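You operate a simulated robot arm through the tools that you are given. There is no shell and no other tool.

Carry out the task below with a simulated robot arm. There is one attempt and no reset: what you move stays moved.

JOB
Set the tension at positions 1, 2, 7 and 8 by the chart.

Only the result counts: the job must be done as asked and must still hold three seconds after the hand-in. Knocking over, shifting, dropping, spilling or breaking anything else fails it.

ROBOT AND FRAMES
A 7-joint arm with a fingered hand, fixed in place. Base frame: the origin is at the foot of the arm, x ahead of it, y to its left, z up; the work surface is at about z = 0.42. Readings come in m, rad, newtons and seconds.
With the tool pointing down near the work surface it reaches from about 0.1 to 0.38 m from the base axis. Its first joint turns from -1.204 to 3.002 rad. Payload 3.4 kg.
Tool frame: the origin (TCP) lies between the finger pads and is the grasp point; the fingertips stand 0.039 m ahead of it; z points along the fingers, y is the line along which they close. Largest opening 0.18 m; the body of the gripper starts 0.111 m behind the TCP. The gripper is a hand of 3 fingers: y runs from the thumb to the fingers, the wrist lies at [0, 0, -0.262] in the tool frame, and closing takes about 1.5 s.
Orientation is that of the tool frame in the base frame, as [roll, pitch, yaw] about the fixed x, y, z axes, in that order (R = Rz(yaw) Ry(pitch) Rx(roll)). With the fingers straight down and closing along the base's y, the tool's x points along the base's -x, its y along +y and its z along -z.

CONTROLS
- The arm moves only by the tool move_arm. Its argument "increments" is a list of rows, each a list of 2 entries, a list of its own where there are three numbers: the shift along the tool's x, y, z in m, then the turn, a rotation vector about the tool's x, y, z in rad. In form: [[[x, y, z], [wx, wy, wz]], ...]. A call has 1 to 20 rows; each row is the pose to reach, as a shift and turn from the pose commanded when the call began, along the tool's axes at that moment. "jaw" is the gripper command, from -1 (shut) to 1 (fully open), values between in proportion, set as the call begins (left out, the last holds). Rows are played at 5 a second. More than 0.05 m and 0.15 rad between two rows, or a gripper value outside its range, and nothing of the call is played. Where a pose cannot be reached the arm comes as near as it can. A force on the tool above 40 N (or 10 N above the force at the start of the call, whichever is more), or a blocked arm, ends the call early, and 0.2 s more pass. The fingers move at their own pace (about 0.072 m/s each) and stop on an object; they squeeze with about 23 N. The grip force told is the motor's: it shows also when the fingers shut on nothing. Time passes only in rows, and 0.2 s behind the last, so rows that repeat a pose let the fingers close. It gives the time, the measured TCP pose, the force on the tool (base axes), the opening and the grip force at its end, in the units of the frame above (readings bear some noise), with the torque about the TCP (base axes, N m) and any sound that the robot's microphone picked up.
- Cameras (640 x 400 px; columns grow to the right, rows downward): "scene" is fixed at [0.2207, 0.6503, 1.5065]; the picture's right is [-0.78, -0.62, 0.00], its down [-0.42, 0.52, -0.74] and it looks along [0.46, -0.58, -0.67] (base axes); focal length 214 px, centre (320, 200). "wrist" rides on the gripper at [0.063, -0.036, -0.128] in the tool frame; the picture's right is [0.50, 0.87, 0.00], its down [-0.75, 0.44, -0.49] and it looks along [-0.43, 0.25, 0.87] (tool axes); focal length 226 px, centre (320, 200). There is no depth. A picture from a camera that has moved, and an enlarged one, comes with that camera's place and axes in the base frame and with its lens.
- grab_frame(camera): a new picture of that camera. The clock stands still meanwhile.
- raise_lower(by): slides the trunk up (or, below 0, down) by that many m; the arm rides with it, the base frame stays. It gives what a move gives, with no picture.
- set_grasp(shape): the hand has 3 fingers and takes this shape, open, in about a second: jaw (thumb against the fingers, like two jaws); tri (thumb and two fingers); tip (a fingertip pinch); poke (one finger out to press); point (the index stretched); flat (the hand flat); cup (the hand cupped); fist (a fist). The gripper value then closes the fingers along that shape, each until it touches; the sizes above hold for jaw. It gives what a move gives, with no picture.
- close_up(camera, box): a new picture of the part [left, top, right, bottom] of that camera's present view, enlarged. The clock stands still meanwhile.
- hand_in(): hands the job in; it is judged then, once.

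Places have to be worked out from the pictures, the camera data and where the tool is seen. Open the gripper and draw the arm clear of the work before you hand the job in, unless the task says otherwise.

The tools are called after "Request:" as a command line: name --argument value ..., lists and objects as JSON in quotes. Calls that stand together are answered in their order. move_arm: Moves the arm, as the interface text tells. Its arguments: {"type":"object","properties":{"increments":{"type":"array","items":{"type":"array"}},"jaw":{"type":"number"}},"required":["increments"]} The other tools are called the same way: raise_lower (by) slides the trunk up or down; set_grasp (shape) gives the hand a shape; grab_frame (camera) takes a picture; close_up (camera, box) takes an enlarged picture of a part of a camera's view; hand_in () hands the job in.

At the start:

```text
t: 0.0
ee_pos: [0.5063, -0.1413, 1.4637]
tcp_rot: [3.141, 0.001, 3.139]
wrist_force: [0.2, 0.0, 0.1]
moment: [0.01, -0.04, 0.01]
finger_gap: 0.1799
gripper_force: 0.0
shape: jaw
trunk travel left (down, up): [-0.475, 0.067]
```

scene: 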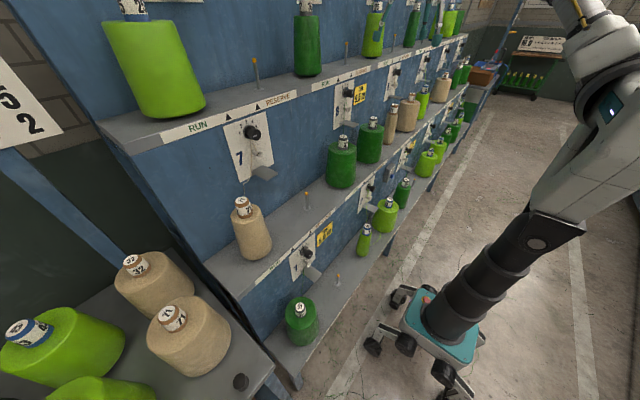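
wrist: 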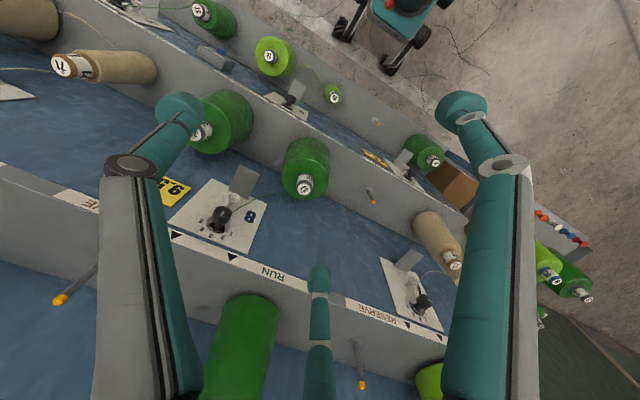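

I'll begin by looking more closely at the scene to find the chart, the positions and the tension dials.

Request:
grab_frame --camera "scene"

Request:
close_up --camera "scene" --box '[480, 0, 640, 100]'

Request:
close_up --camera "scene" --box '[200, 80, 360, 180]'

Request:
close_up --camera "scene" --box '[320, 60, 480, 160]'

Request:
close_up --camera "scene" --box '[0, 50, 160, 150]'

Request:
close_up --camera "wrist" --box '[140, 140, 300, 240]'

```text
taken
```

scene: 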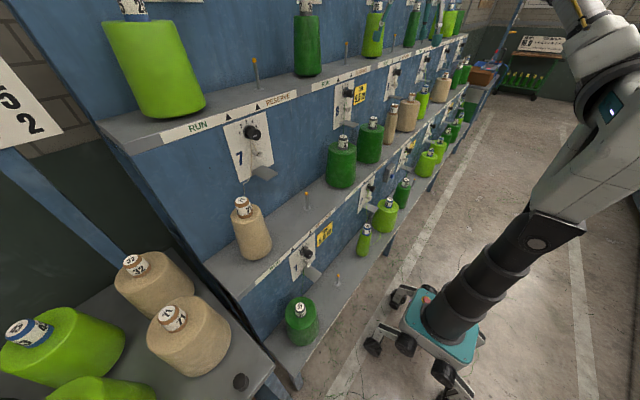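

```text
4.00 times, centred on (560, 50) of scene
camera zoom: at [0.2207, 0.6503, 1.5065], right [-0.78, -0.62, 0.0], down [-0.42, 0.52, -0.74], along [0.46, -0.58, -0.67], focal length 858 px, centre (-640, 800)
```

zoom: 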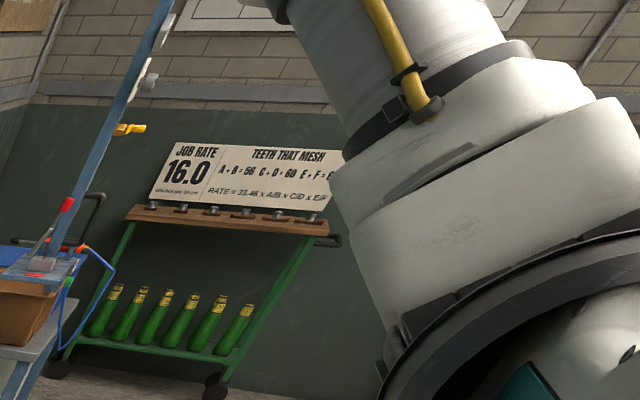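

```text
4.00 times, centred on (280, 130) of scene
camera zoom: at [0.2207, 0.6503, 1.5065], right [-0.78, -0.62, 0.0], down [-0.42, 0.52, -0.74], along [0.46, -0.58, -0.67], focal length 858 px, centre (480, 480)
```

zoom: 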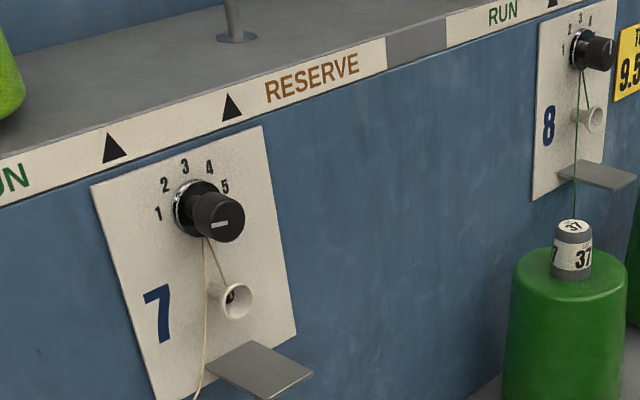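

```text
4.00 times, centred on (400, 110) of scene
camera zoom: at [0.2207, 0.6503, 1.5065], right [-0.78, -0.62, 0.0], down [-0.42, 0.52, -0.74], along [0.46, -0.58, -0.67], focal length 858 px, centre (0, 560)
```

zoom: 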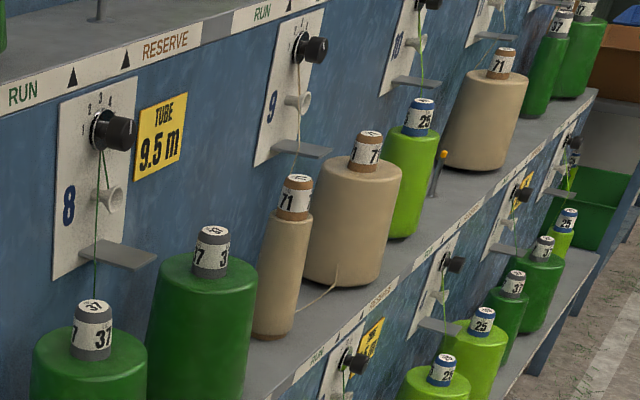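

```text
4.00 times, centred on (80, 100) of scene
camera zoom: at [0.2207, 0.6503, 1.5065], right [-0.78, -0.62, 0.0], down [-0.42, 0.52, -0.74], along [0.46, -0.58, -0.67], focal length 858 px, centre (1280, 600)
```

zoom: 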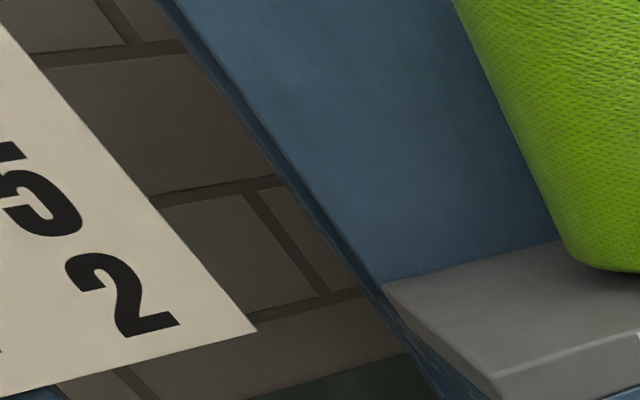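

```text
4.00 times, centred on (220, 190) of wrist
camera zoom: at [0.4436, -0.1766, 1.5918], right [-0.5, 0.87, 0.0], down [0.75, 0.43, 0.49], along [0.43, 0.25, -0.87], focal length 904 px, centre (720, 240)
```

zoom: 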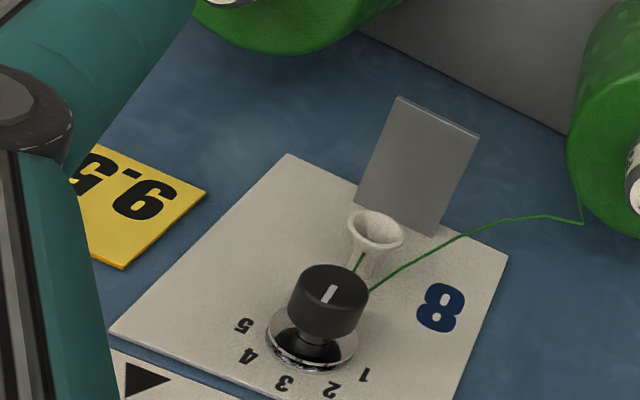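

The dials for 7 and 8 sit around (0.76, 0.30/-0.22, 1.22) and for 1 and 2 around (0.58, 0.30/-0.22, 0.78). I take more enlargements to read the labels and threads.

Request:
close_up --camera "scene" --box '[200, 160, 360, 260]'

Request:
close_up --camera "scene" --box '[240, 220, 400, 320]'

Request:
close_up --camera "scene" --box '[320, 150, 440, 225]'

Request:
close_up --camera "scene" --box '[240, 280, 400, 380]'

Request:
close_up --camera "scene" --box '[0, 220, 280, 395]'

Request:
close_up --camera "wrist" --box '[240, 0, 400, 100]'

Request:
close_up --camera "wrist" --box '[340, 120, 500, 220]'

Request:
close_up --camera "wrist" --box '[360, 240, 520, 340]'

Request:
close_up --camera "wrist" --box '[240, 60, 400, 160]'

```text
4.00 times, centred on (280, 210) of scene
camera zoom: at [0.2207, 0.6503, 1.5065], right [-0.78, -0.62, 0.0], down [-0.42, 0.52, -0.74], along [0.46, -0.58, -0.67], focal length 858 px, centre (480, 160)
```

zoom: 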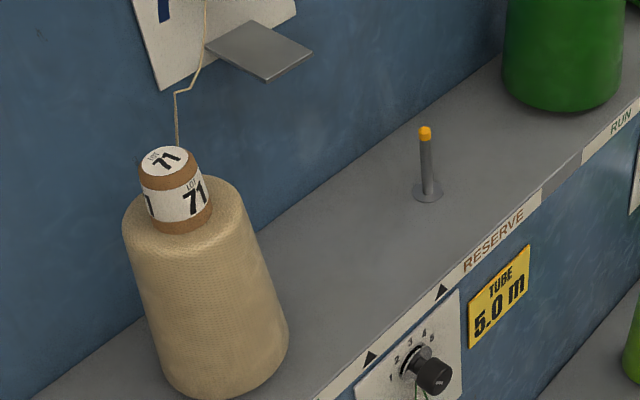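

```text
4.00 times, centred on (320, 270) of scene
camera zoom: at [0.2207, 0.6503, 1.5065], right [-0.78, -0.62, 0.0], down [-0.42, 0.52, -0.74], along [0.46, -0.58, -0.67], focal length 858 px, centre (320, -80)
```

zoom: 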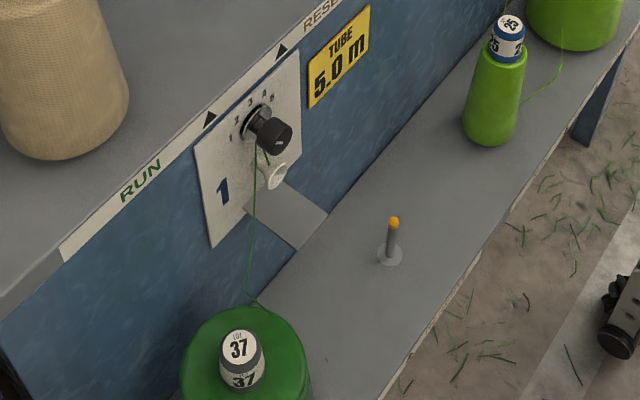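

```text
5.33 times, centred on (380, 188) of scene
camera zoom: at [0.2207, 0.6503, 1.5065], right [-0.78, -0.62, 0.0], down [-0.42, 0.52, -0.74], along [0.46, -0.58, -0.67], focal length 1144 px, centre (0, 267)
```

zoom: 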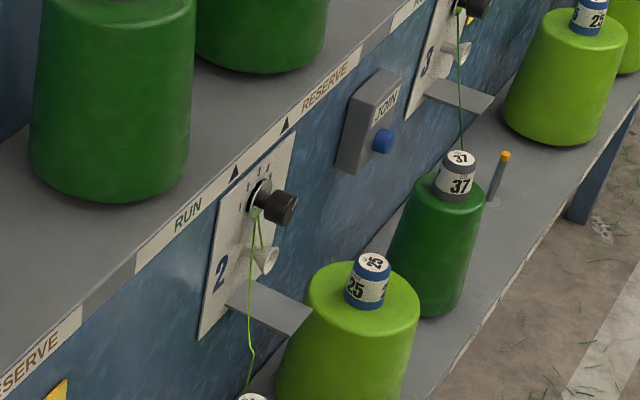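

```text
4.00 times, centred on (320, 330) of scene
camera zoom: at [0.2207, 0.6503, 1.5065], right [-0.78, -0.62, 0.0], down [-0.42, 0.52, -0.74], along [0.46, -0.58, -0.67], focal length 858 px, centre (320, -320)
```

zoom: 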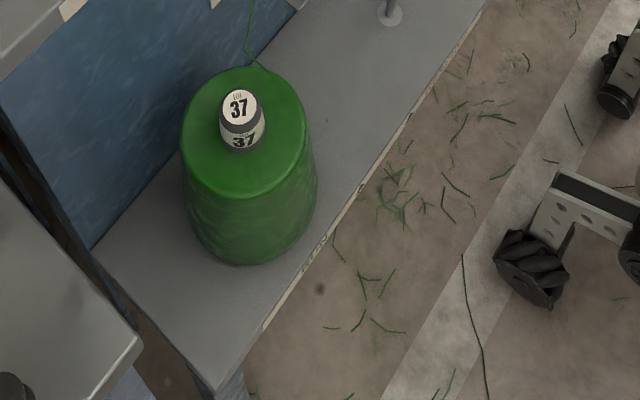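

```text
2.29 times, centred on (140, 308) of scene
camera zoom: at [0.2207, 0.6503, 1.5065], right [-0.78, -0.62, 0.0], down [-0.42, 0.52, -0.74], along [0.46, -0.58, -0.67], focal length 490 px, centre (731, -46)
```

zoom: 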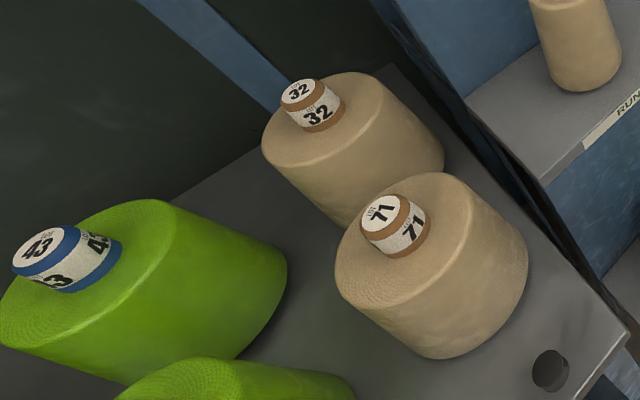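

```text
4.00 times, centred on (320, 50) of wrist
camera zoom: at [0.4436, -0.1766, 1.5918], right [-0.5, 0.87, 0.0], down [0.75, 0.43, 0.49], along [0.43, 0.25, -0.87], focal length 904 px, centre (320, 800)
```

zoom: 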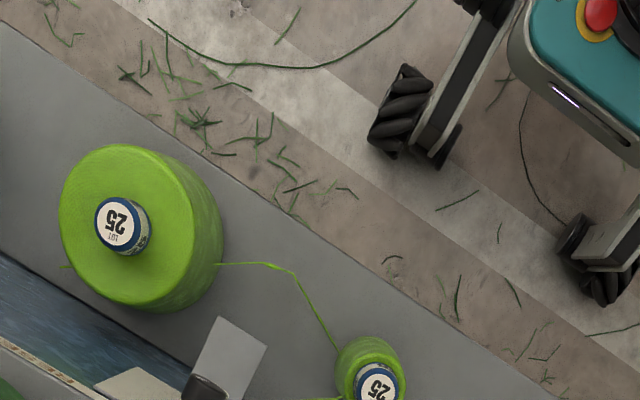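

```text
4.00 times, centred on (420, 170) of wrist
camera zoom: at [0.4436, -0.1766, 1.5918], right [-0.5, 0.87, 0.0], down [0.75, 0.43, 0.49], along [0.43, 0.25, -0.87], focal length 904 px, centre (-80, 320)
```

zoom: 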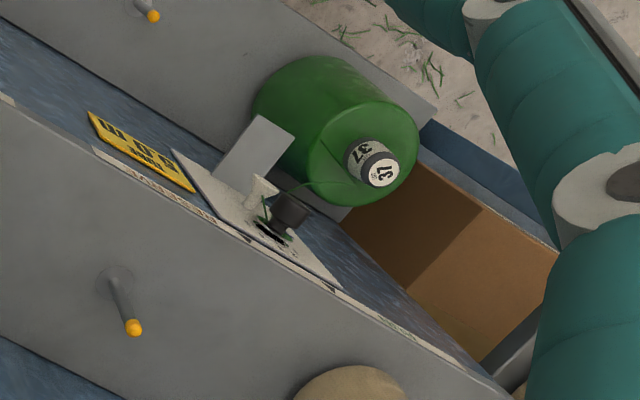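

```text
4.00 times, centred on (440, 290) of wrist
camera zoom: at [0.4436, -0.1766, 1.5918], right [-0.5, 0.87, 0.0], down [0.75, 0.43, 0.49], along [0.43, 0.25, -0.87], focal length 904 px, centre (-160, -160)
```

zoom: 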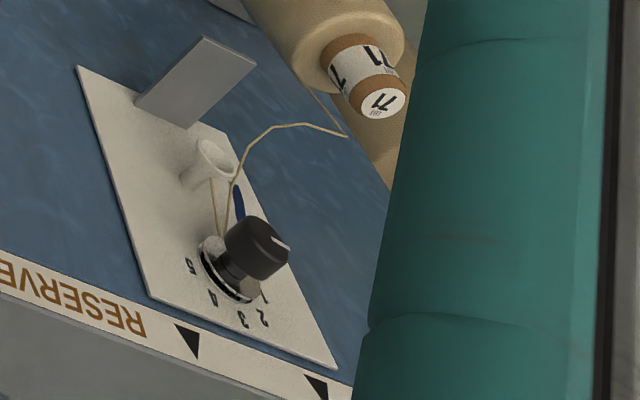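

```text
4.00 times, centred on (320, 110) of wrist
camera zoom: at [0.4436, -0.1766, 1.5918], right [-0.5, 0.87, 0.0], down [0.75, 0.43, 0.49], along [0.43, 0.25, -0.87], focal length 904 px, centre (320, 560)
```

zoom: 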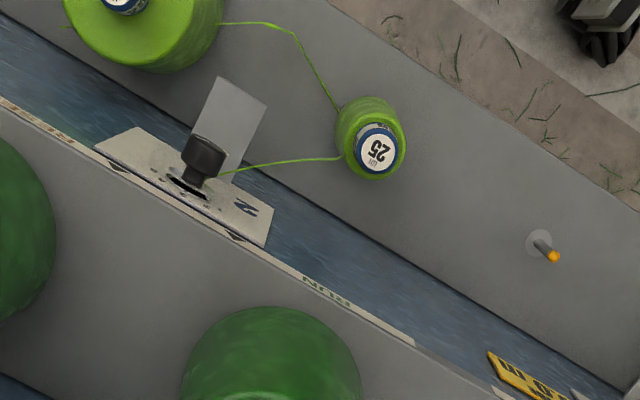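

The positions' yarn is visible (1: lot 37, tube 5.0 m; 2: lot 25; 7: lot 71; 8: lot 37, tube 9.5 m). The chart hangs to the left of the creel, out of view, so I draw the hand back and left and tilt it up to let the wrist camera see it.

Request:
move_arm --increments '[[[0.02, 0.045, 0], [0, -0.13, 0]], [[0.04, 0.09, 0], [0, -0.26, 0]], [[0.06, 0.135, 0], [0, -0.39, 0]], [[0.08, 0.18, 0], [0, -0.52, 0]], [[0.1, 0.225, 0], [0, -0.65, 0]], [[0.12, 0.27, 0], [0, -0.78, 0]], [[0.14, 0.315, 0], [0, -0.91, 0]], [[0.14, 0.315, 0], [0, -0.91, 0]]]'

Request:
grab_frame --camera "wrist"

Request:
grab_frame --camera "scene"

```text
t: 1.8
ee_pos: [0.3999, 0.182, 1.5011]
tcp_rot: [-3.114, 0.888, -3.11]
wrist_force: [0.3, -0.3, 0.8]
moment: [0.0, -0.01, -0.01]
finger_gap: 0.1798
gripper_force: 0.0
shape: jaw
out of reach, approached as far as the arm can: row 6, 7, 8
trunk travel left (down, up): [-0.475, 0.067]
```

```text
taken
camera wrist: at [0.2636, 0.1461, 1.5337], right [-0.33, 0.86, -0.4], down [0.09, 0.45, 0.89], along [0.94, 0.25, -0.22], focal length 226 px, centre (320, 200)
```

wrist: 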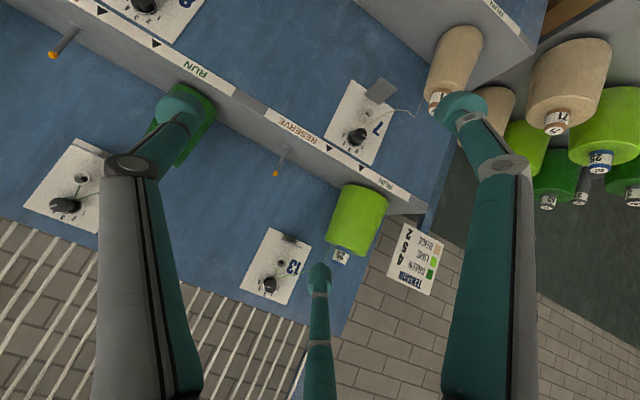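

```text
taken
```

scene: 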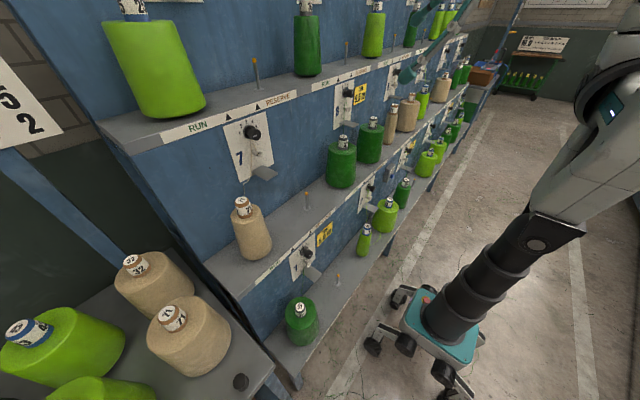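

The chart is in view now, upside down, at about (415, 258). I enlarge it.

Request:
close_up --camera "wrist" --box '[376, 215, 456, 305]'

Request:
close_up --camera "wrist" --box '[300, 60, 440, 190]'

Request:
close_up --camera "wrist" --box '[0, 0, 240, 150]'

```text
4.44 times, centred on (416, 260) of wrist
camera zoom: at [0.2636, 0.1461, 1.5337], right [-0.33, 0.86, -0.4], down [0.09, 0.45, 0.89], along [0.94, 0.25, -0.22], focal length 1005 px, centre (-107, -67)
```

zoom: 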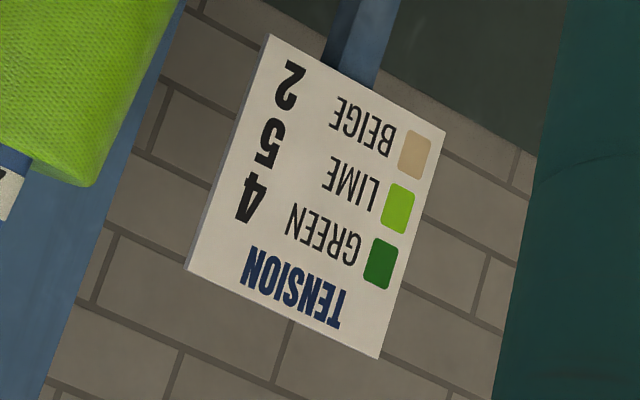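

```text
3.08 times, centred on (370, 125) of wrist
camera zoom: at [0.2636, 0.1461, 1.5337], right [-0.33, 0.86, -0.4], down [0.09, 0.45, 0.89], along [0.94, 0.25, -0.22], focal length 696 px, centre (166, 431)
```

zoom: 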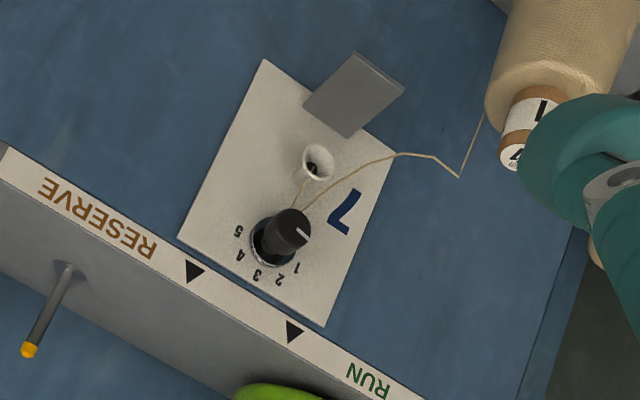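

```text
2.67 times, centred on (120, 75) of wrist
camera zoom: at [0.2636, 0.1461, 1.5337], right [-0.33, 0.86, -0.4], down [0.09, 0.45, 0.89], along [0.94, 0.25, -0.22], focal length 603 px, centre (853, 533)
```

zoom: 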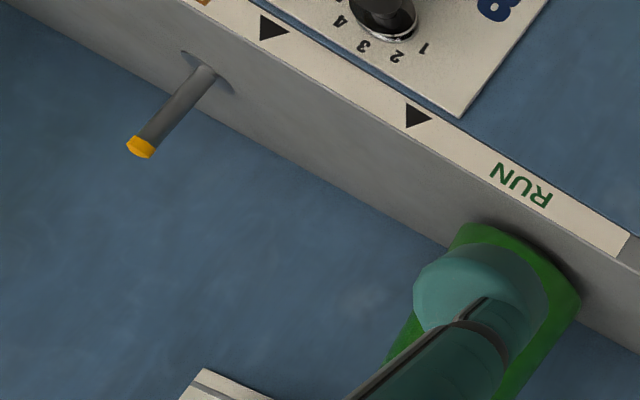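

The chart reads GREEN 4, LIME 5, BEIGE 2, so the targets are 1→4 (green), 2→5 (lime), 7→2 (beige), 8→4 (green). Next I enlarge the dials to read their present settings and measure the geometry.

Request:
close_up --camera "wrist" --box '[335, 110, 383, 140]'

Request:
close_up --camera "scene" --box '[232, 115, 280, 145]'

Request:
close_up --camera "scene" --box '[332, 78, 372, 103]'

Request:
close_up --camera "scene" --box '[284, 236, 332, 266]'

Request:
close_up --camera "scene" --box '[352, 176, 392, 201]'

Request:
close_up --camera "wrist" --box '[100, 0, 164, 40]'

```text
13.33 times, centred on (359, 125) of wrist
camera zoom: at [0.2636, 0.1461, 1.5337], right [-0.33, 0.86, -0.4], down [0.09, 0.45, 0.89], along [0.94, 0.25, -0.22], focal length 3014 px, centre (-200, 1200)
```

zoom: 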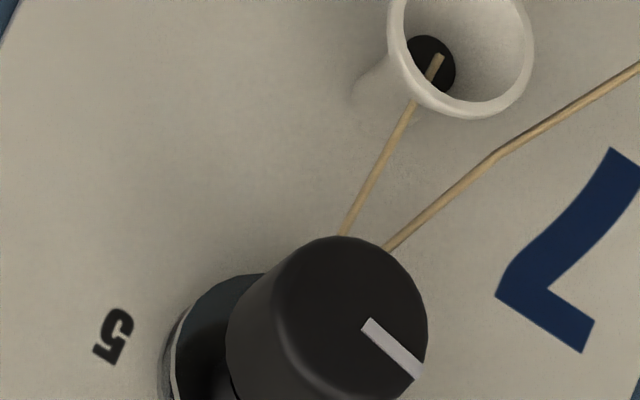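

```text
13.33 times, centred on (256, 130) of scene
camera zoom: at [0.2207, 0.6503, 1.5065], right [-0.78, -0.62, 0.0], down [-0.42, 0.52, -0.74], along [0.46, -0.58, -0.67], focal length 2860 px, centre (1173, 1133)
```

zoom: 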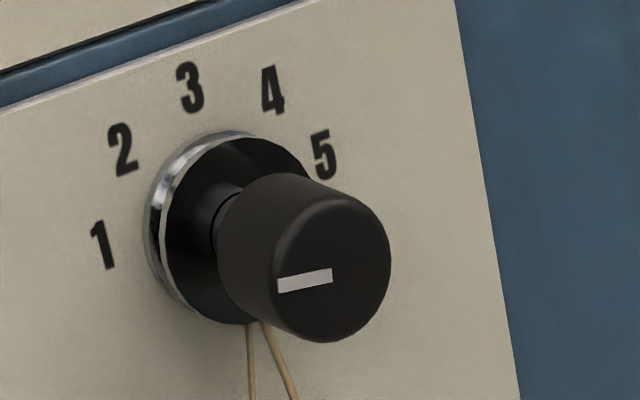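

```text
16.00 times, centred on (352, 90) of scene
camera zoom: at [0.2207, 0.6503, 1.5065], right [-0.78, -0.62, 0.0], down [-0.42, 0.52, -0.74], along [0.46, -0.58, -0.67], focal length 3432 px, centre (-192, 1952)
```

zoom: 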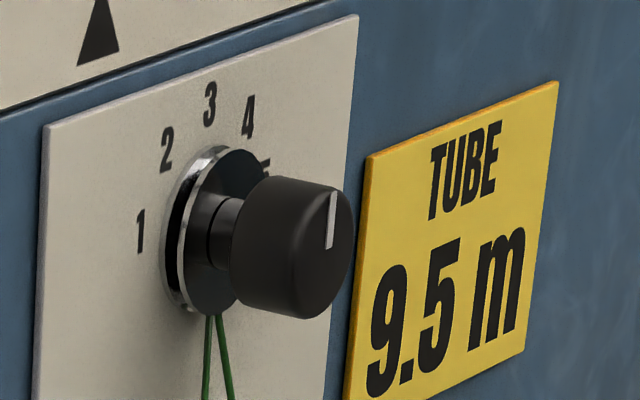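

```text
13.33 times, centred on (308, 251) of scene
camera zoom: at [0.2207, 0.6503, 1.5065], right [-0.78, -0.62, 0.0], down [-0.42, 0.52, -0.74], along [0.46, -0.58, -0.67], focal length 2860 px, centre (480, -480)
```

zoom: 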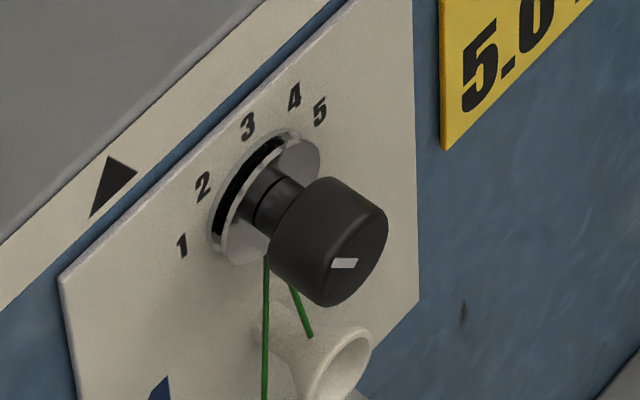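

```text
16.00 times, centred on (372, 188) of scene
camera zoom: at [0.2207, 0.6503, 1.5065], right [-0.78, -0.62, 0.0], down [-0.42, 0.52, -0.74], along [0.46, -0.58, -0.67], focal length 3432 px, centre (-512, 384)
```

zoom: 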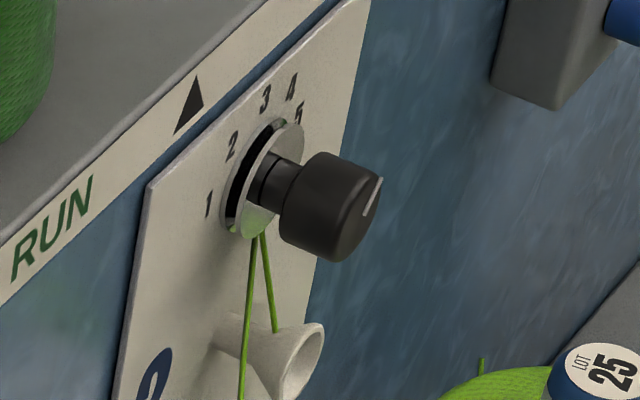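

```text
10.00 times, centred on (132, 20) of wrist
camera zoom: at [0.2636, 0.1461, 1.5337], right [-0.33, 0.86, -0.4], down [0.09, 0.45, 0.89], along [0.94, 0.25, -0.22], focal length 2261 px, centre (2200, 2000)
```

zoom: 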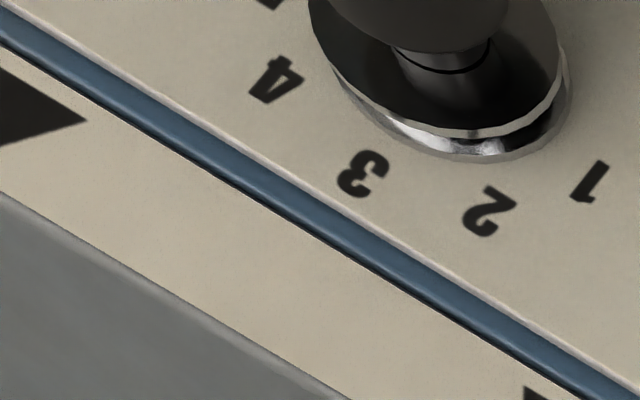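

Knob faces come out at about (0.737, 0.300, 1.225) for 7, (0.737, -0.225, 1.223) for 8, and x≈0.55, z≈0.78 for the lower ones, on a vertical panel with axes along x. Before approaching, I test in free space how the fingers close.

Request:
move_arm --increments '[[[0, 0, 0], [0, 0, 0]], [[0, 0, 0], [0, 0, 0]], [[0, 0, 0], [0, 0, 0]], [[0, 0, 0], [0, 0, 0]], [[0, 0, 0], [0, 0, 0]], [[0, 0, 0], [0, 0, 0]]]' --jaw -0.4

Request:
grab_frame --camera "wrist"

```text
t: 3.2
ee_pos: [0.399, 0.185, 1.5008]
tcp_rot: [-3.111, 0.89, -3.107]
wrist_force: [0.1, 0.9, 0.0]
moment: [0.03, 0.02, -0.03]
finger_gap: 0.0545
gripper_force: 0.2
shape: jaw
trunk travel left (down, up): [-0.475, 0.067]
```

```text
taken
camera wrist: at [0.2614, 0.148, 1.534], right [-0.33, 0.85, -0.4], down [0.09, 0.45, 0.89], along [0.94, 0.25, -0.22], focal length 226 px, centre (320, 200)
```

wrist: 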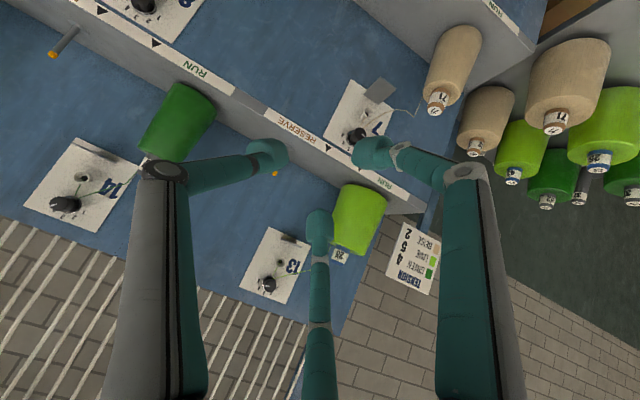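

The three fingers close towards the centre on a common axis, which suits round knobs. I move to a stand-off in front of dial 7, turning the hand to point along +x.

Request:
move_arm --increments '[[[0.0095, 0.0131, 0.0366], [0, -0.0756, 0]], [[0.019, 0.0262, 0.0732], [0, -0.1511, 0]], [[0.0285, 0.0394, 0.1098], [0, -0.2267, 0]], [[0.038, 0.0525, 0.1464], [0, -0.3022, 0]], [[0.0476, 0.0656, 0.183], [0, -0.3778, 0]], [[0.0571, 0.0787, 0.2196], [0, -0.4533, 0]], [[0.0666, 0.0919, 0.2562], [0, -0.5289, 0]], [[0.0761, 0.105, 0.2928], [0, -0.6044, 0]], [[0.0856, 0.1181, 0.3294], [0, -0.68, 0]], [[0.0856, 0.1181, 0.3294], [0, -0.68, 0]]]' --jaw -0.4

Request:
grab_frame --camera "wrist"

Request:
grab_frame --camera "scene"

```text
t: 5.4
ee_pos: [0.5999, 0.2208, 1.5373]
tcp_rot: [-2.887, 1.281, -2.865]
wrist_force: [-0.3, 0.7, -1.0]
moment: [-0.03, -0.02, 0.0]
finger_gap: 0.0544
gripper_force: 0.0
shape: jaw
out of reach, approached as far as the arm can: row 1, 2, 3, 4, 5, 6, 7, 8, 9, 10
trunk travel left (down, up): [-0.475, 0.067]
```

```text
taken
camera wrist: at [0.4613, 0.1781, 1.5148], right [-0.17, 0.82, -0.54], down [-0.28, 0.49, 0.83], along [0.95, 0.29, 0.15], focal length 226 px, centre (320, 200)
```

wrist: 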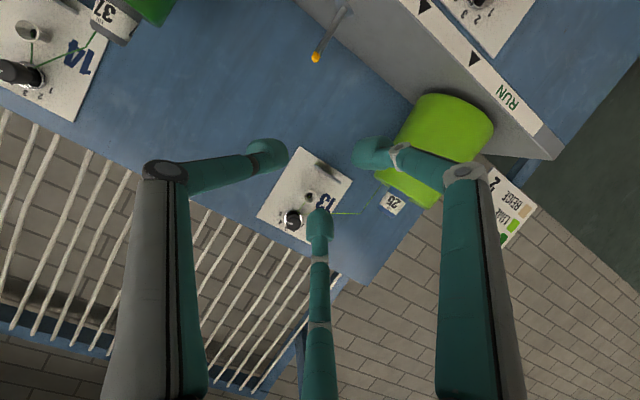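

```text
taken
```

scene: 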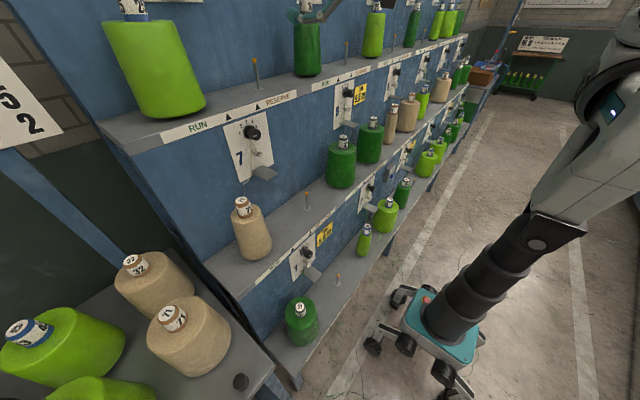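

The arm could not come down with the hand level at this trunk height; the shoulder is too high. The hand is clear of everything at x≈0.60, so I lower the trunk to bring it to the dial's height.

Request:
raise_lower --by -0.25

Request:
grab_frame --camera "wrist"

Request:
grab_frame --camera "scene"

```text
t: 8.0
ee_pos: [0.6625, 0.2243, 1.1937]
tcp_rot: [-2.983, 1.131, -2.955]
wrist_force: [-1.6, 0.2, -1.0]
moment: [0.01, 0.02, 0.01]
finger_gap: 0.0541
gripper_force: 0.1
shape: jaw
trunk travel left (down, up): [-0.225, 0.317]
```

```text
taken
camera wrist: at [0.5231, 0.181, 1.1932], right [-0.25, 0.82, -0.51], down [-0.15, 0.49, 0.86], along [0.96, 0.29, 0.0], focal length 226 px, centre (320, 200)
```

wrist: 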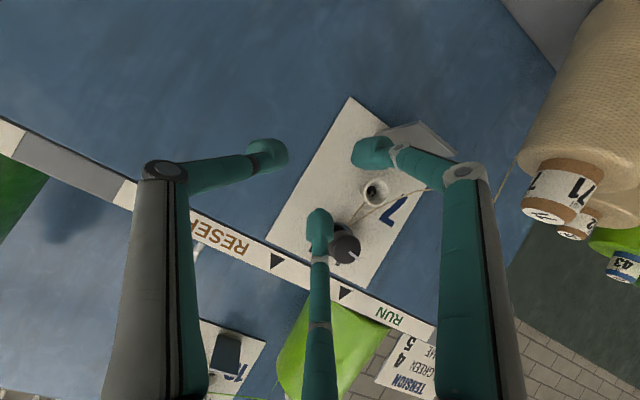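

```text
taken
```

scene: 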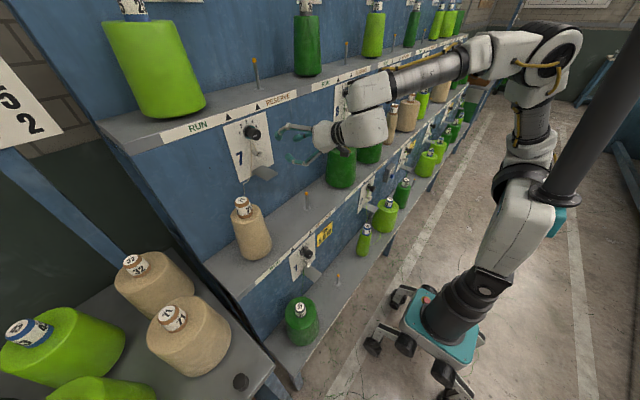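

The trunk drop let the arm settle in front of dial 7 at (0.66, 0.22, 1.19), pitched about 25° down, with low forces. I back off and level the hand, centring it on the dial at x = 0.62.

Request:
move_arm --increments '[[[-0.0041, 0.0188, -0.0128], [0.0069, -0.1084, 0.0189]], [[-0.0083, 0.0376, -0.0255], [0.0138, -0.2168, 0.0378]], [[-0.0124, 0.0564, -0.0383], [0.0206, -0.3252, 0.0567]], [[-0.0165, 0.0752, -0.051], [0.0275, -0.4336, 0.0756]], [[-0.0165, 0.0752, -0.051], [0.0275, -0.4336, 0.0756]]]'

Request:
grab_frame --camera "wrist"

Request:
grab_frame --camera "scene"

```text
t: 9.2
ee_pos: [0.6658, 0.2832, 1.2462]
tcp_rot: [-2.697, 1.257, -2.672]
wrist_force: [0.9, 0.0, 1.1]
moment: [0.0, 0.01, -0.01]
finger_gap: 0.0542
gripper_force: 0.1
shape: jaw
out of reach, approached as far as the arm can: row 1, 2, 3, 4, 5
trunk travel left (down, up): [-0.225, 0.317]
```

```text
taken
camera wrist: at [0.5289, 0.2384, 1.2268], right [-0.17, 0.79, -0.59], down [-0.28, 0.53, 0.8], along [0.94, 0.31, 0.13], focal length 226 px, centre (320, 200)
```

wrist: 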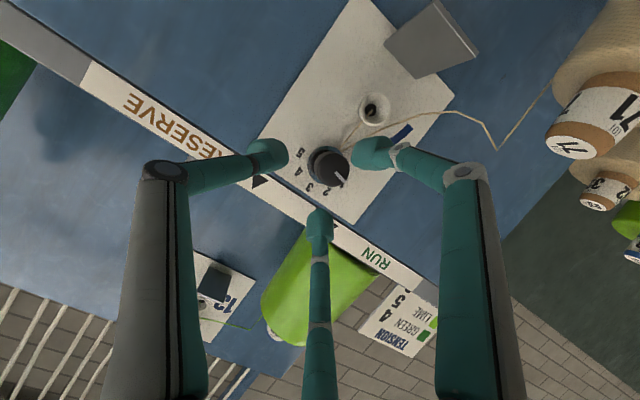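

```text
taken
```

scene: 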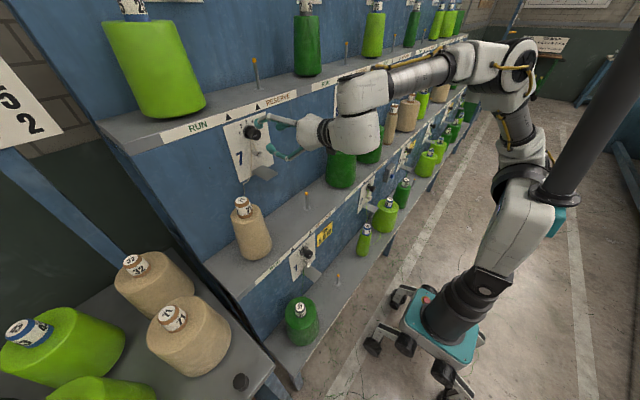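

The hand is now at (0.666, 0.283, 1.246), still 16° nose-down. A level pose may be easier a little farther out, so I try for (0.68, 0.300, 1.225), just short of the knob face at 0.737.

Request:
move_arm --increments '[[[0.0047, 0.0063, 0.0065], [0.0147, -0.093, 0]], [[0.0093, 0.0125, 0.0131], [0.0295, -0.186, 0]], [[0.014, 0.0188, 0.0196], [0.0442, -0.2791, 0]], [[0.014, 0.0188, 0.0196], [0.0442, -0.2791, 0]]]'

Request:
grab_frame --camera "wrist"

```text
t: 10.2
ee_pos: [0.6804, 0.3001, 1.2239]
tcp_rot: [-1.557, 1.433, -1.557]
wrist_force: [-0.2, -0.2, 0.4]
moment: [-0.02, -0.01, -0.03]
finger_gap: 0.054
gripper_force: 0.1
shape: jaw
out of reach, approached as far as the arm can: row 1
trunk travel left (down, up): [-0.225, 0.317]
```

```text
taken
camera wrist: at [0.5522, 0.2569, 1.1671], right [0.0, 0.79, -0.62], down [-0.49, 0.54, 0.68], along [0.87, 0.3, 0.39], focal length 226 px, centre (320, 200)
```

wrist: 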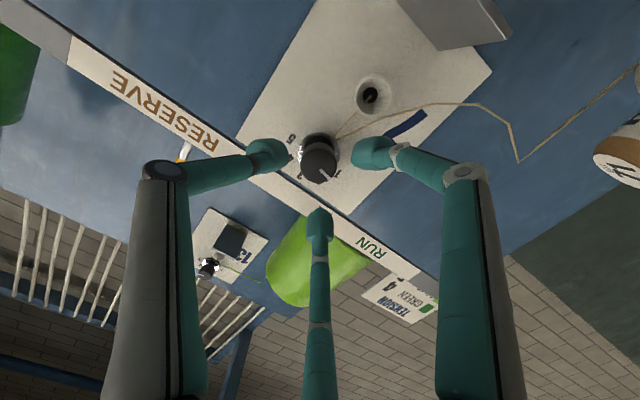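

Level pose reached: TCP (0.680, 0.300, 1.224), pointing straight along +x and right in front of knob 7. A close-up shows the dial setting and the alignment.

Request:
close_up --camera "wrist" --box '[270, 120, 366, 180]'

Request:
close_up --camera "scene" --box '[220, 95, 380, 195]'

Request:
grab_frame --camera "scene"

```text
6.67 times, centred on (318, 150) of wrist
camera zoom: at [0.5522, 0.2569, 1.1671], right [0.0, 0.79, -0.62], down [-0.49, 0.54, 0.68], along [0.87, 0.3, 0.39], focal length 1507 px, centre (333, 533)
```

zoom: 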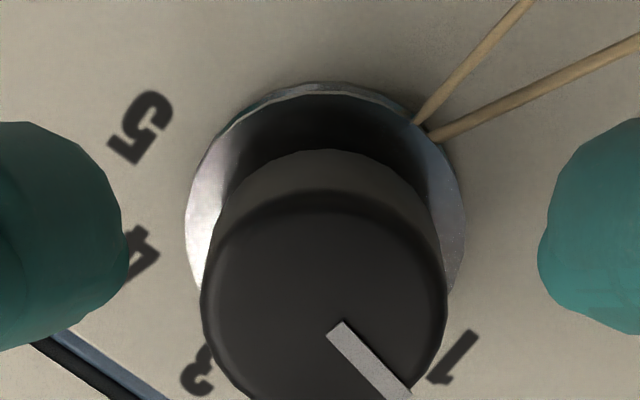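

```text
4.00 times, centred on (300, 145) of scene
camera zoom: at [0.2207, 0.6503, 1.5065], right [-0.78, -0.62, 0.0], down [-0.42, 0.52, -0.74], along [0.46, -0.58, -0.67], focal length 858 px, centre (400, 420)
```

zoom: 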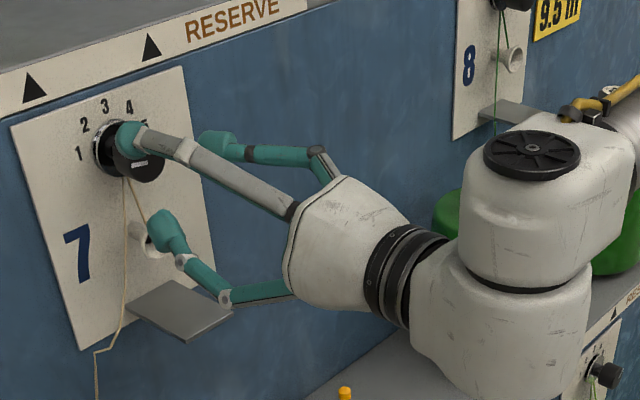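

```text
taken
```

scene: 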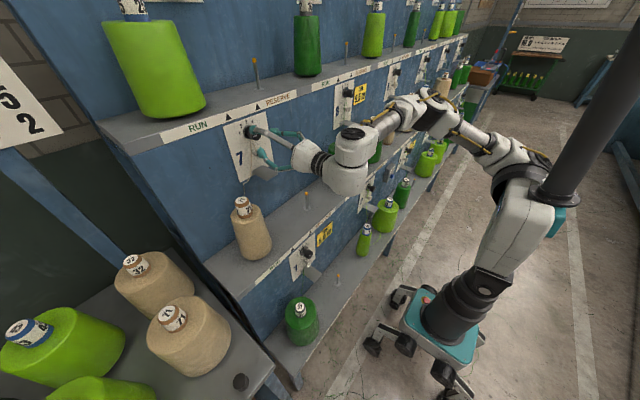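

Knob 7 points left, at "1"; the numbers run in 40° steps from −80° (1) to +80° (5), and the knob diameter is about 32 mm. I narrow the fingers and advance 35 mm so the tips surround the knob.

Request:
move_arm --increments '[[[0, 0, 0], [0, 0, 0]], [[0, 0, 0], [0, 0, 0]], [[0, 0, 0.01], [0, 0, 0]], [[0, 0, 0.02], [0, 0, 0]], [[0, 0, 0.028], [0, 0, 0]], [[0, 0, 0.035], [0, 0, 0]], [[0, 0, 0.035], [0, 0, 0]]]' --jaw -0.5

Request:
grab_frame --camera "wrist"

Request:
close_up --camera "scene" --box '[220, 105, 300, 155]'

```text
t: 11.8
ee_pos: [0.7149, 0.2996, 1.2233]
tcp_rot: [-1.567, 1.431, -1.566]
wrist_force: [0.3, -0.7, 0.4]
moment: [0.02, -0.01, 0.01]
finger_gap: 0.0451
gripper_force: 0.1
shape: jaw
trunk travel left (down, up): [-0.225, 0.317]
```

```text
taken
camera wrist: at [0.5868, 0.2561, 1.167], right [0.0, 0.79, -0.62], down [-0.49, 0.54, 0.69], along [0.87, 0.3, 0.39], focal length 226 px, centre (320, 200)
```

wrist: 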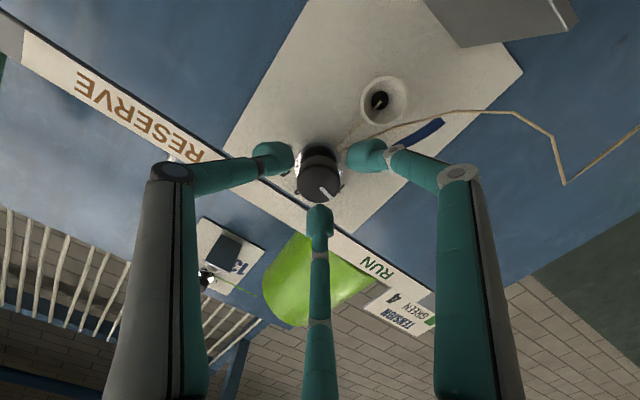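

```text
8.00 times, centred on (260, 130) of scene
camera zoom: at [0.2207, 0.6503, 1.5065], right [-0.78, -0.62, 0.0], down [-0.42, 0.52, -0.74], along [0.46, -0.58, -0.67], focal length 1716 px, centre (800, 760)
```

zoom: 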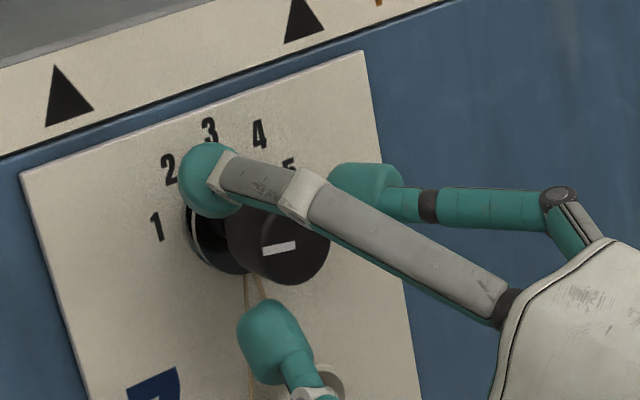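

The three fingertips sit around knob 7 with clear margins. I close the fingers on it.

Request:
move_arm --increments '[[[0, 0, 0], [0, 0, 0]], [[0, 0, 0], [0, 0, 0]], [[0, 0, 0], [0, 0, 0]], [[0, 0, 0], [0, 0, 0]], [[0, 0, 0], [0, 0, 0]], [[0, 0, 0], [0, 0, 0]]]' --jaw -1

Request:
grab_frame --camera "wrist"

Request:
close_up --camera "scene" --box '[220, 105, 300, 155]'

```text
t: 13.2
ee_pos: [0.7136, 0.301, 1.2239]
tcp_rot: [-1.57, 1.432, -1.57]
wrist_force: [1.2, -0.7, 0.1]
moment: [0.01, -0.01, -0.02]
finger_gap: 0.0266
gripper_force: 22.4
shape: jaw
trunk travel left (down, up): [-0.225, 0.317]
```

```text
taken
camera wrist: at [0.5872, 0.2561, 1.1667], right [0.0, 0.79, -0.62], down [-0.49, 0.54, 0.69], along [0.87, 0.3, 0.39], focal length 226 px, centre (320, 200)
```

wrist: 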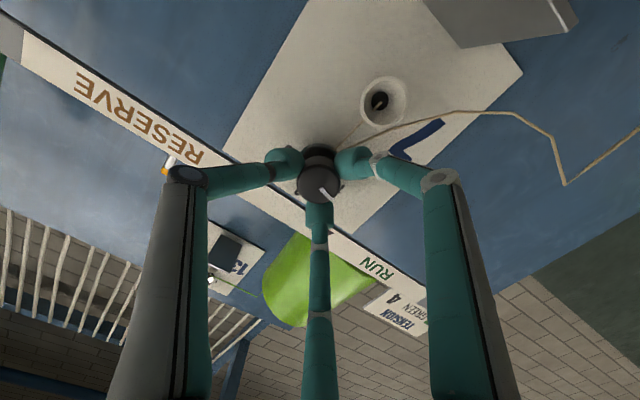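

```text
8.00 times, centred on (260, 130) of scene
camera zoom: at [0.2207, 0.6503, 1.5065], right [-0.78, -0.62, 0.0], down [-0.42, 0.52, -0.74], along [0.46, -0.58, -0.67], focal length 1716 px, centre (800, 760)
```

zoom: 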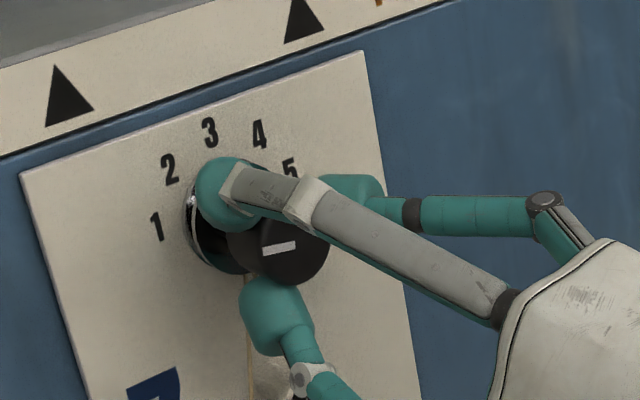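

Gripped: the gap stopped at 27 mm with 22 N. I twist clockwise (+ about the tool z) in steps, about 20° first, and check.

Request:
move_arm --increments '[[[0, 0, 0], [0, 0, 0.07]], [[0, 0, 0], [0, 0, 0.14]], [[0, 0, 0], [0, 0, 0.21]], [[0, 0, 0], [0, 0, 0.28]], [[0, 0, 0], [0, 0, 0.35]], [[0, 0, 0], [0, 0, 0.35]]]'

Request:
grab_frame --camera "wrist"

Request:
close_up --camera "scene" --box '[220, 105, 300, 155]'

Request:
grab_frame --camera "scene"

```text
t: 14.6
ee_pos: [0.727, 0.2964, 1.2722]
tcp_rot: [1.851, 1.392, 1.855]
wrist_force: [0.1, -0.4, 0.2]
moment: [-0.01, 0.01, 0.0]
finger_gap: 0.0087
gripper_force: 23.1
shape: jaw
out of reach, approached as far as the arm can: row 3, 4, 5, 6
trunk travel left (down, up): [-0.225, 0.317]
```

```text
taken
camera wrist: at [0.5964, 0.2702, 1.2111], right [-0.03, 0.94, -0.34], down [-0.45, 0.29, 0.84], along [0.89, 0.18, 0.42], focal length 226 px, centre (320, 200)
```

wrist: 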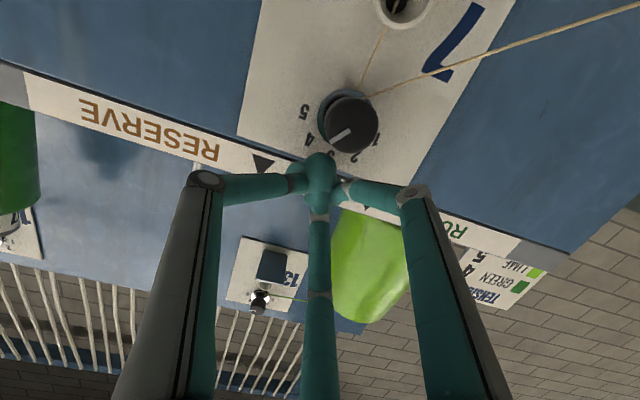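

```text
8.00 times, centred on (260, 130) of scene
camera zoom: at [0.2207, 0.6503, 1.5065], right [-0.78, -0.62, 0.0], down [-0.42, 0.52, -0.74], along [0.46, -0.58, -0.67], focal length 1716 px, centre (800, 760)
```

zoom: 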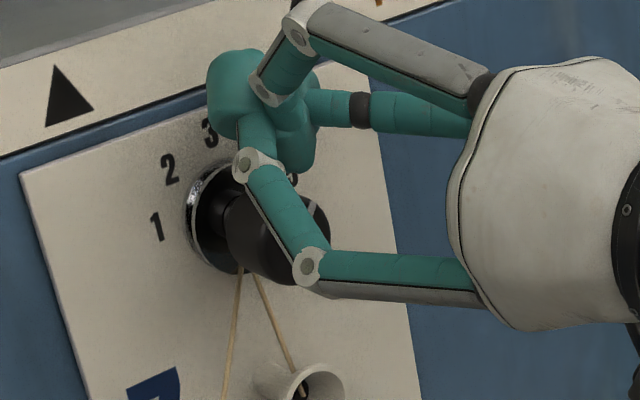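

```text
taken
```

scene: 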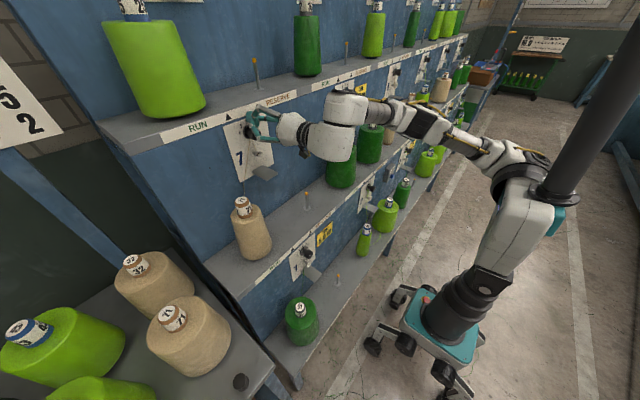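

The wrist ran out of roll travel, the hand jumped up off the knob, and the knob is now past its mark (about 3–4). Nothing else appears disturbed. I retract straight back along −x, open slightly, and look again.

Request:
move_arm --increments '[[[0, 0, -0.015], [0, 0, 0]], [[0, 0, -0.03], [0, 0, 0]], [[0, 0, -0.045], [0, 0, 0]], [[0, 0, -0.045], [0, 0, 0]]]'

Request:
grab_frame --camera "wrist"

Request:
grab_frame --camera "scene"

```text
t: 15.6
ee_pos: [0.6821, 0.297, 1.2742]
tcp_rot: [1.902, 1.395, 1.909]
wrist_force: [-0.2, 0.7, 0.2]
moment: [0.0, 0.01, 0.03]
finger_gap: 0.0086
gripper_force: 23.0
shape: jaw
trunk travel left (down, up): [-0.225, 0.317]
```

```text
taken
camera wrist: at [0.551, 0.2707, 1.2131], right [-0.03, 0.94, -0.35], down [-0.45, 0.3, 0.84], along [0.89, 0.18, 0.41], focal length 226 px, centre (320, 200)
```

wrist: 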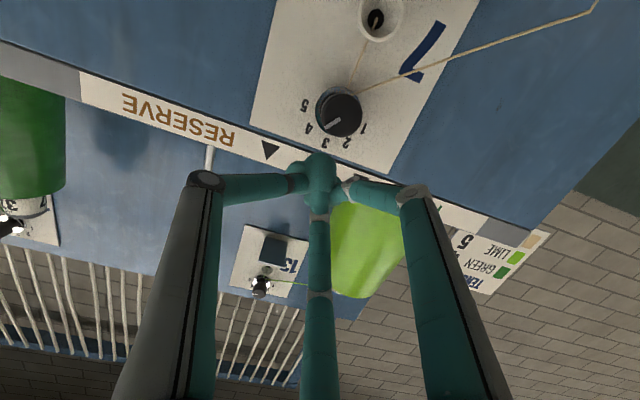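

```text
taken
```

scene: 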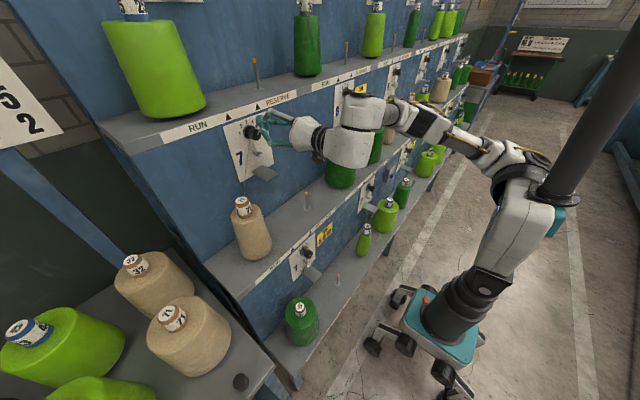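

The move back worked cleanly. I enlarge the knob and numbers to read its angle.

Request:
close_up --camera "wrist" --box '[290, 70, 386, 160]'

Request:
close_up --camera "scene" --box '[340, 80, 500, 180]'

Request:
close_up --camera "scene" --box '[220, 105, 300, 155]'

```text
4.44 times, centred on (338, 115) of wrist
camera zoom: at [0.551, 0.2707, 1.2131], right [-0.03, 0.94, -0.35], down [-0.45, 0.3, 0.84], along [0.89, 0.18, 0.41], focal length 1005 px, centre (240, 578)
```

zoom: 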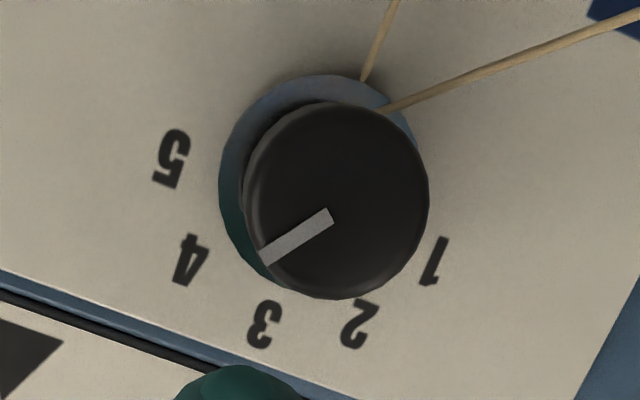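

```text
4.00 times, centred on (420, 130) of scene
camera zoom: at [0.2207, 0.6503, 1.5065], right [-0.78, -0.62, 0.0], down [-0.42, 0.52, -0.74], along [0.46, -0.58, -0.67], focal length 858 px, centre (-80, 480)
```

zoom: 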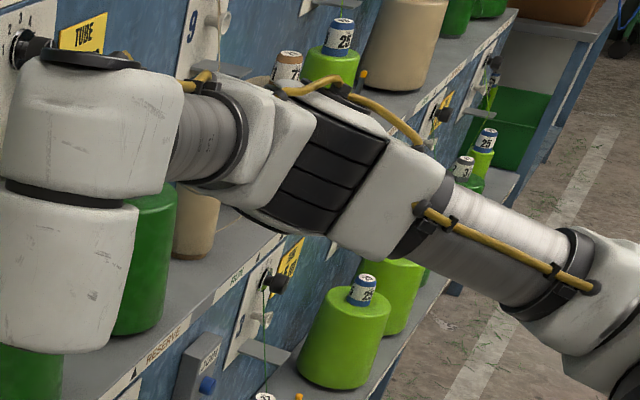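

```text
8.00 times, centred on (260, 130) of scene
camera zoom: at [0.2207, 0.6503, 1.5065], right [-0.78, -0.62, 0.0], down [-0.42, 0.52, -0.74], along [0.46, -0.58, -0.67], focal length 1716 px, centre (800, 760)
```

zoom: 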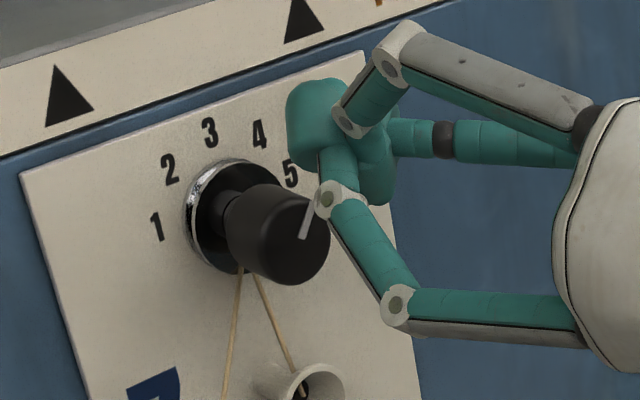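

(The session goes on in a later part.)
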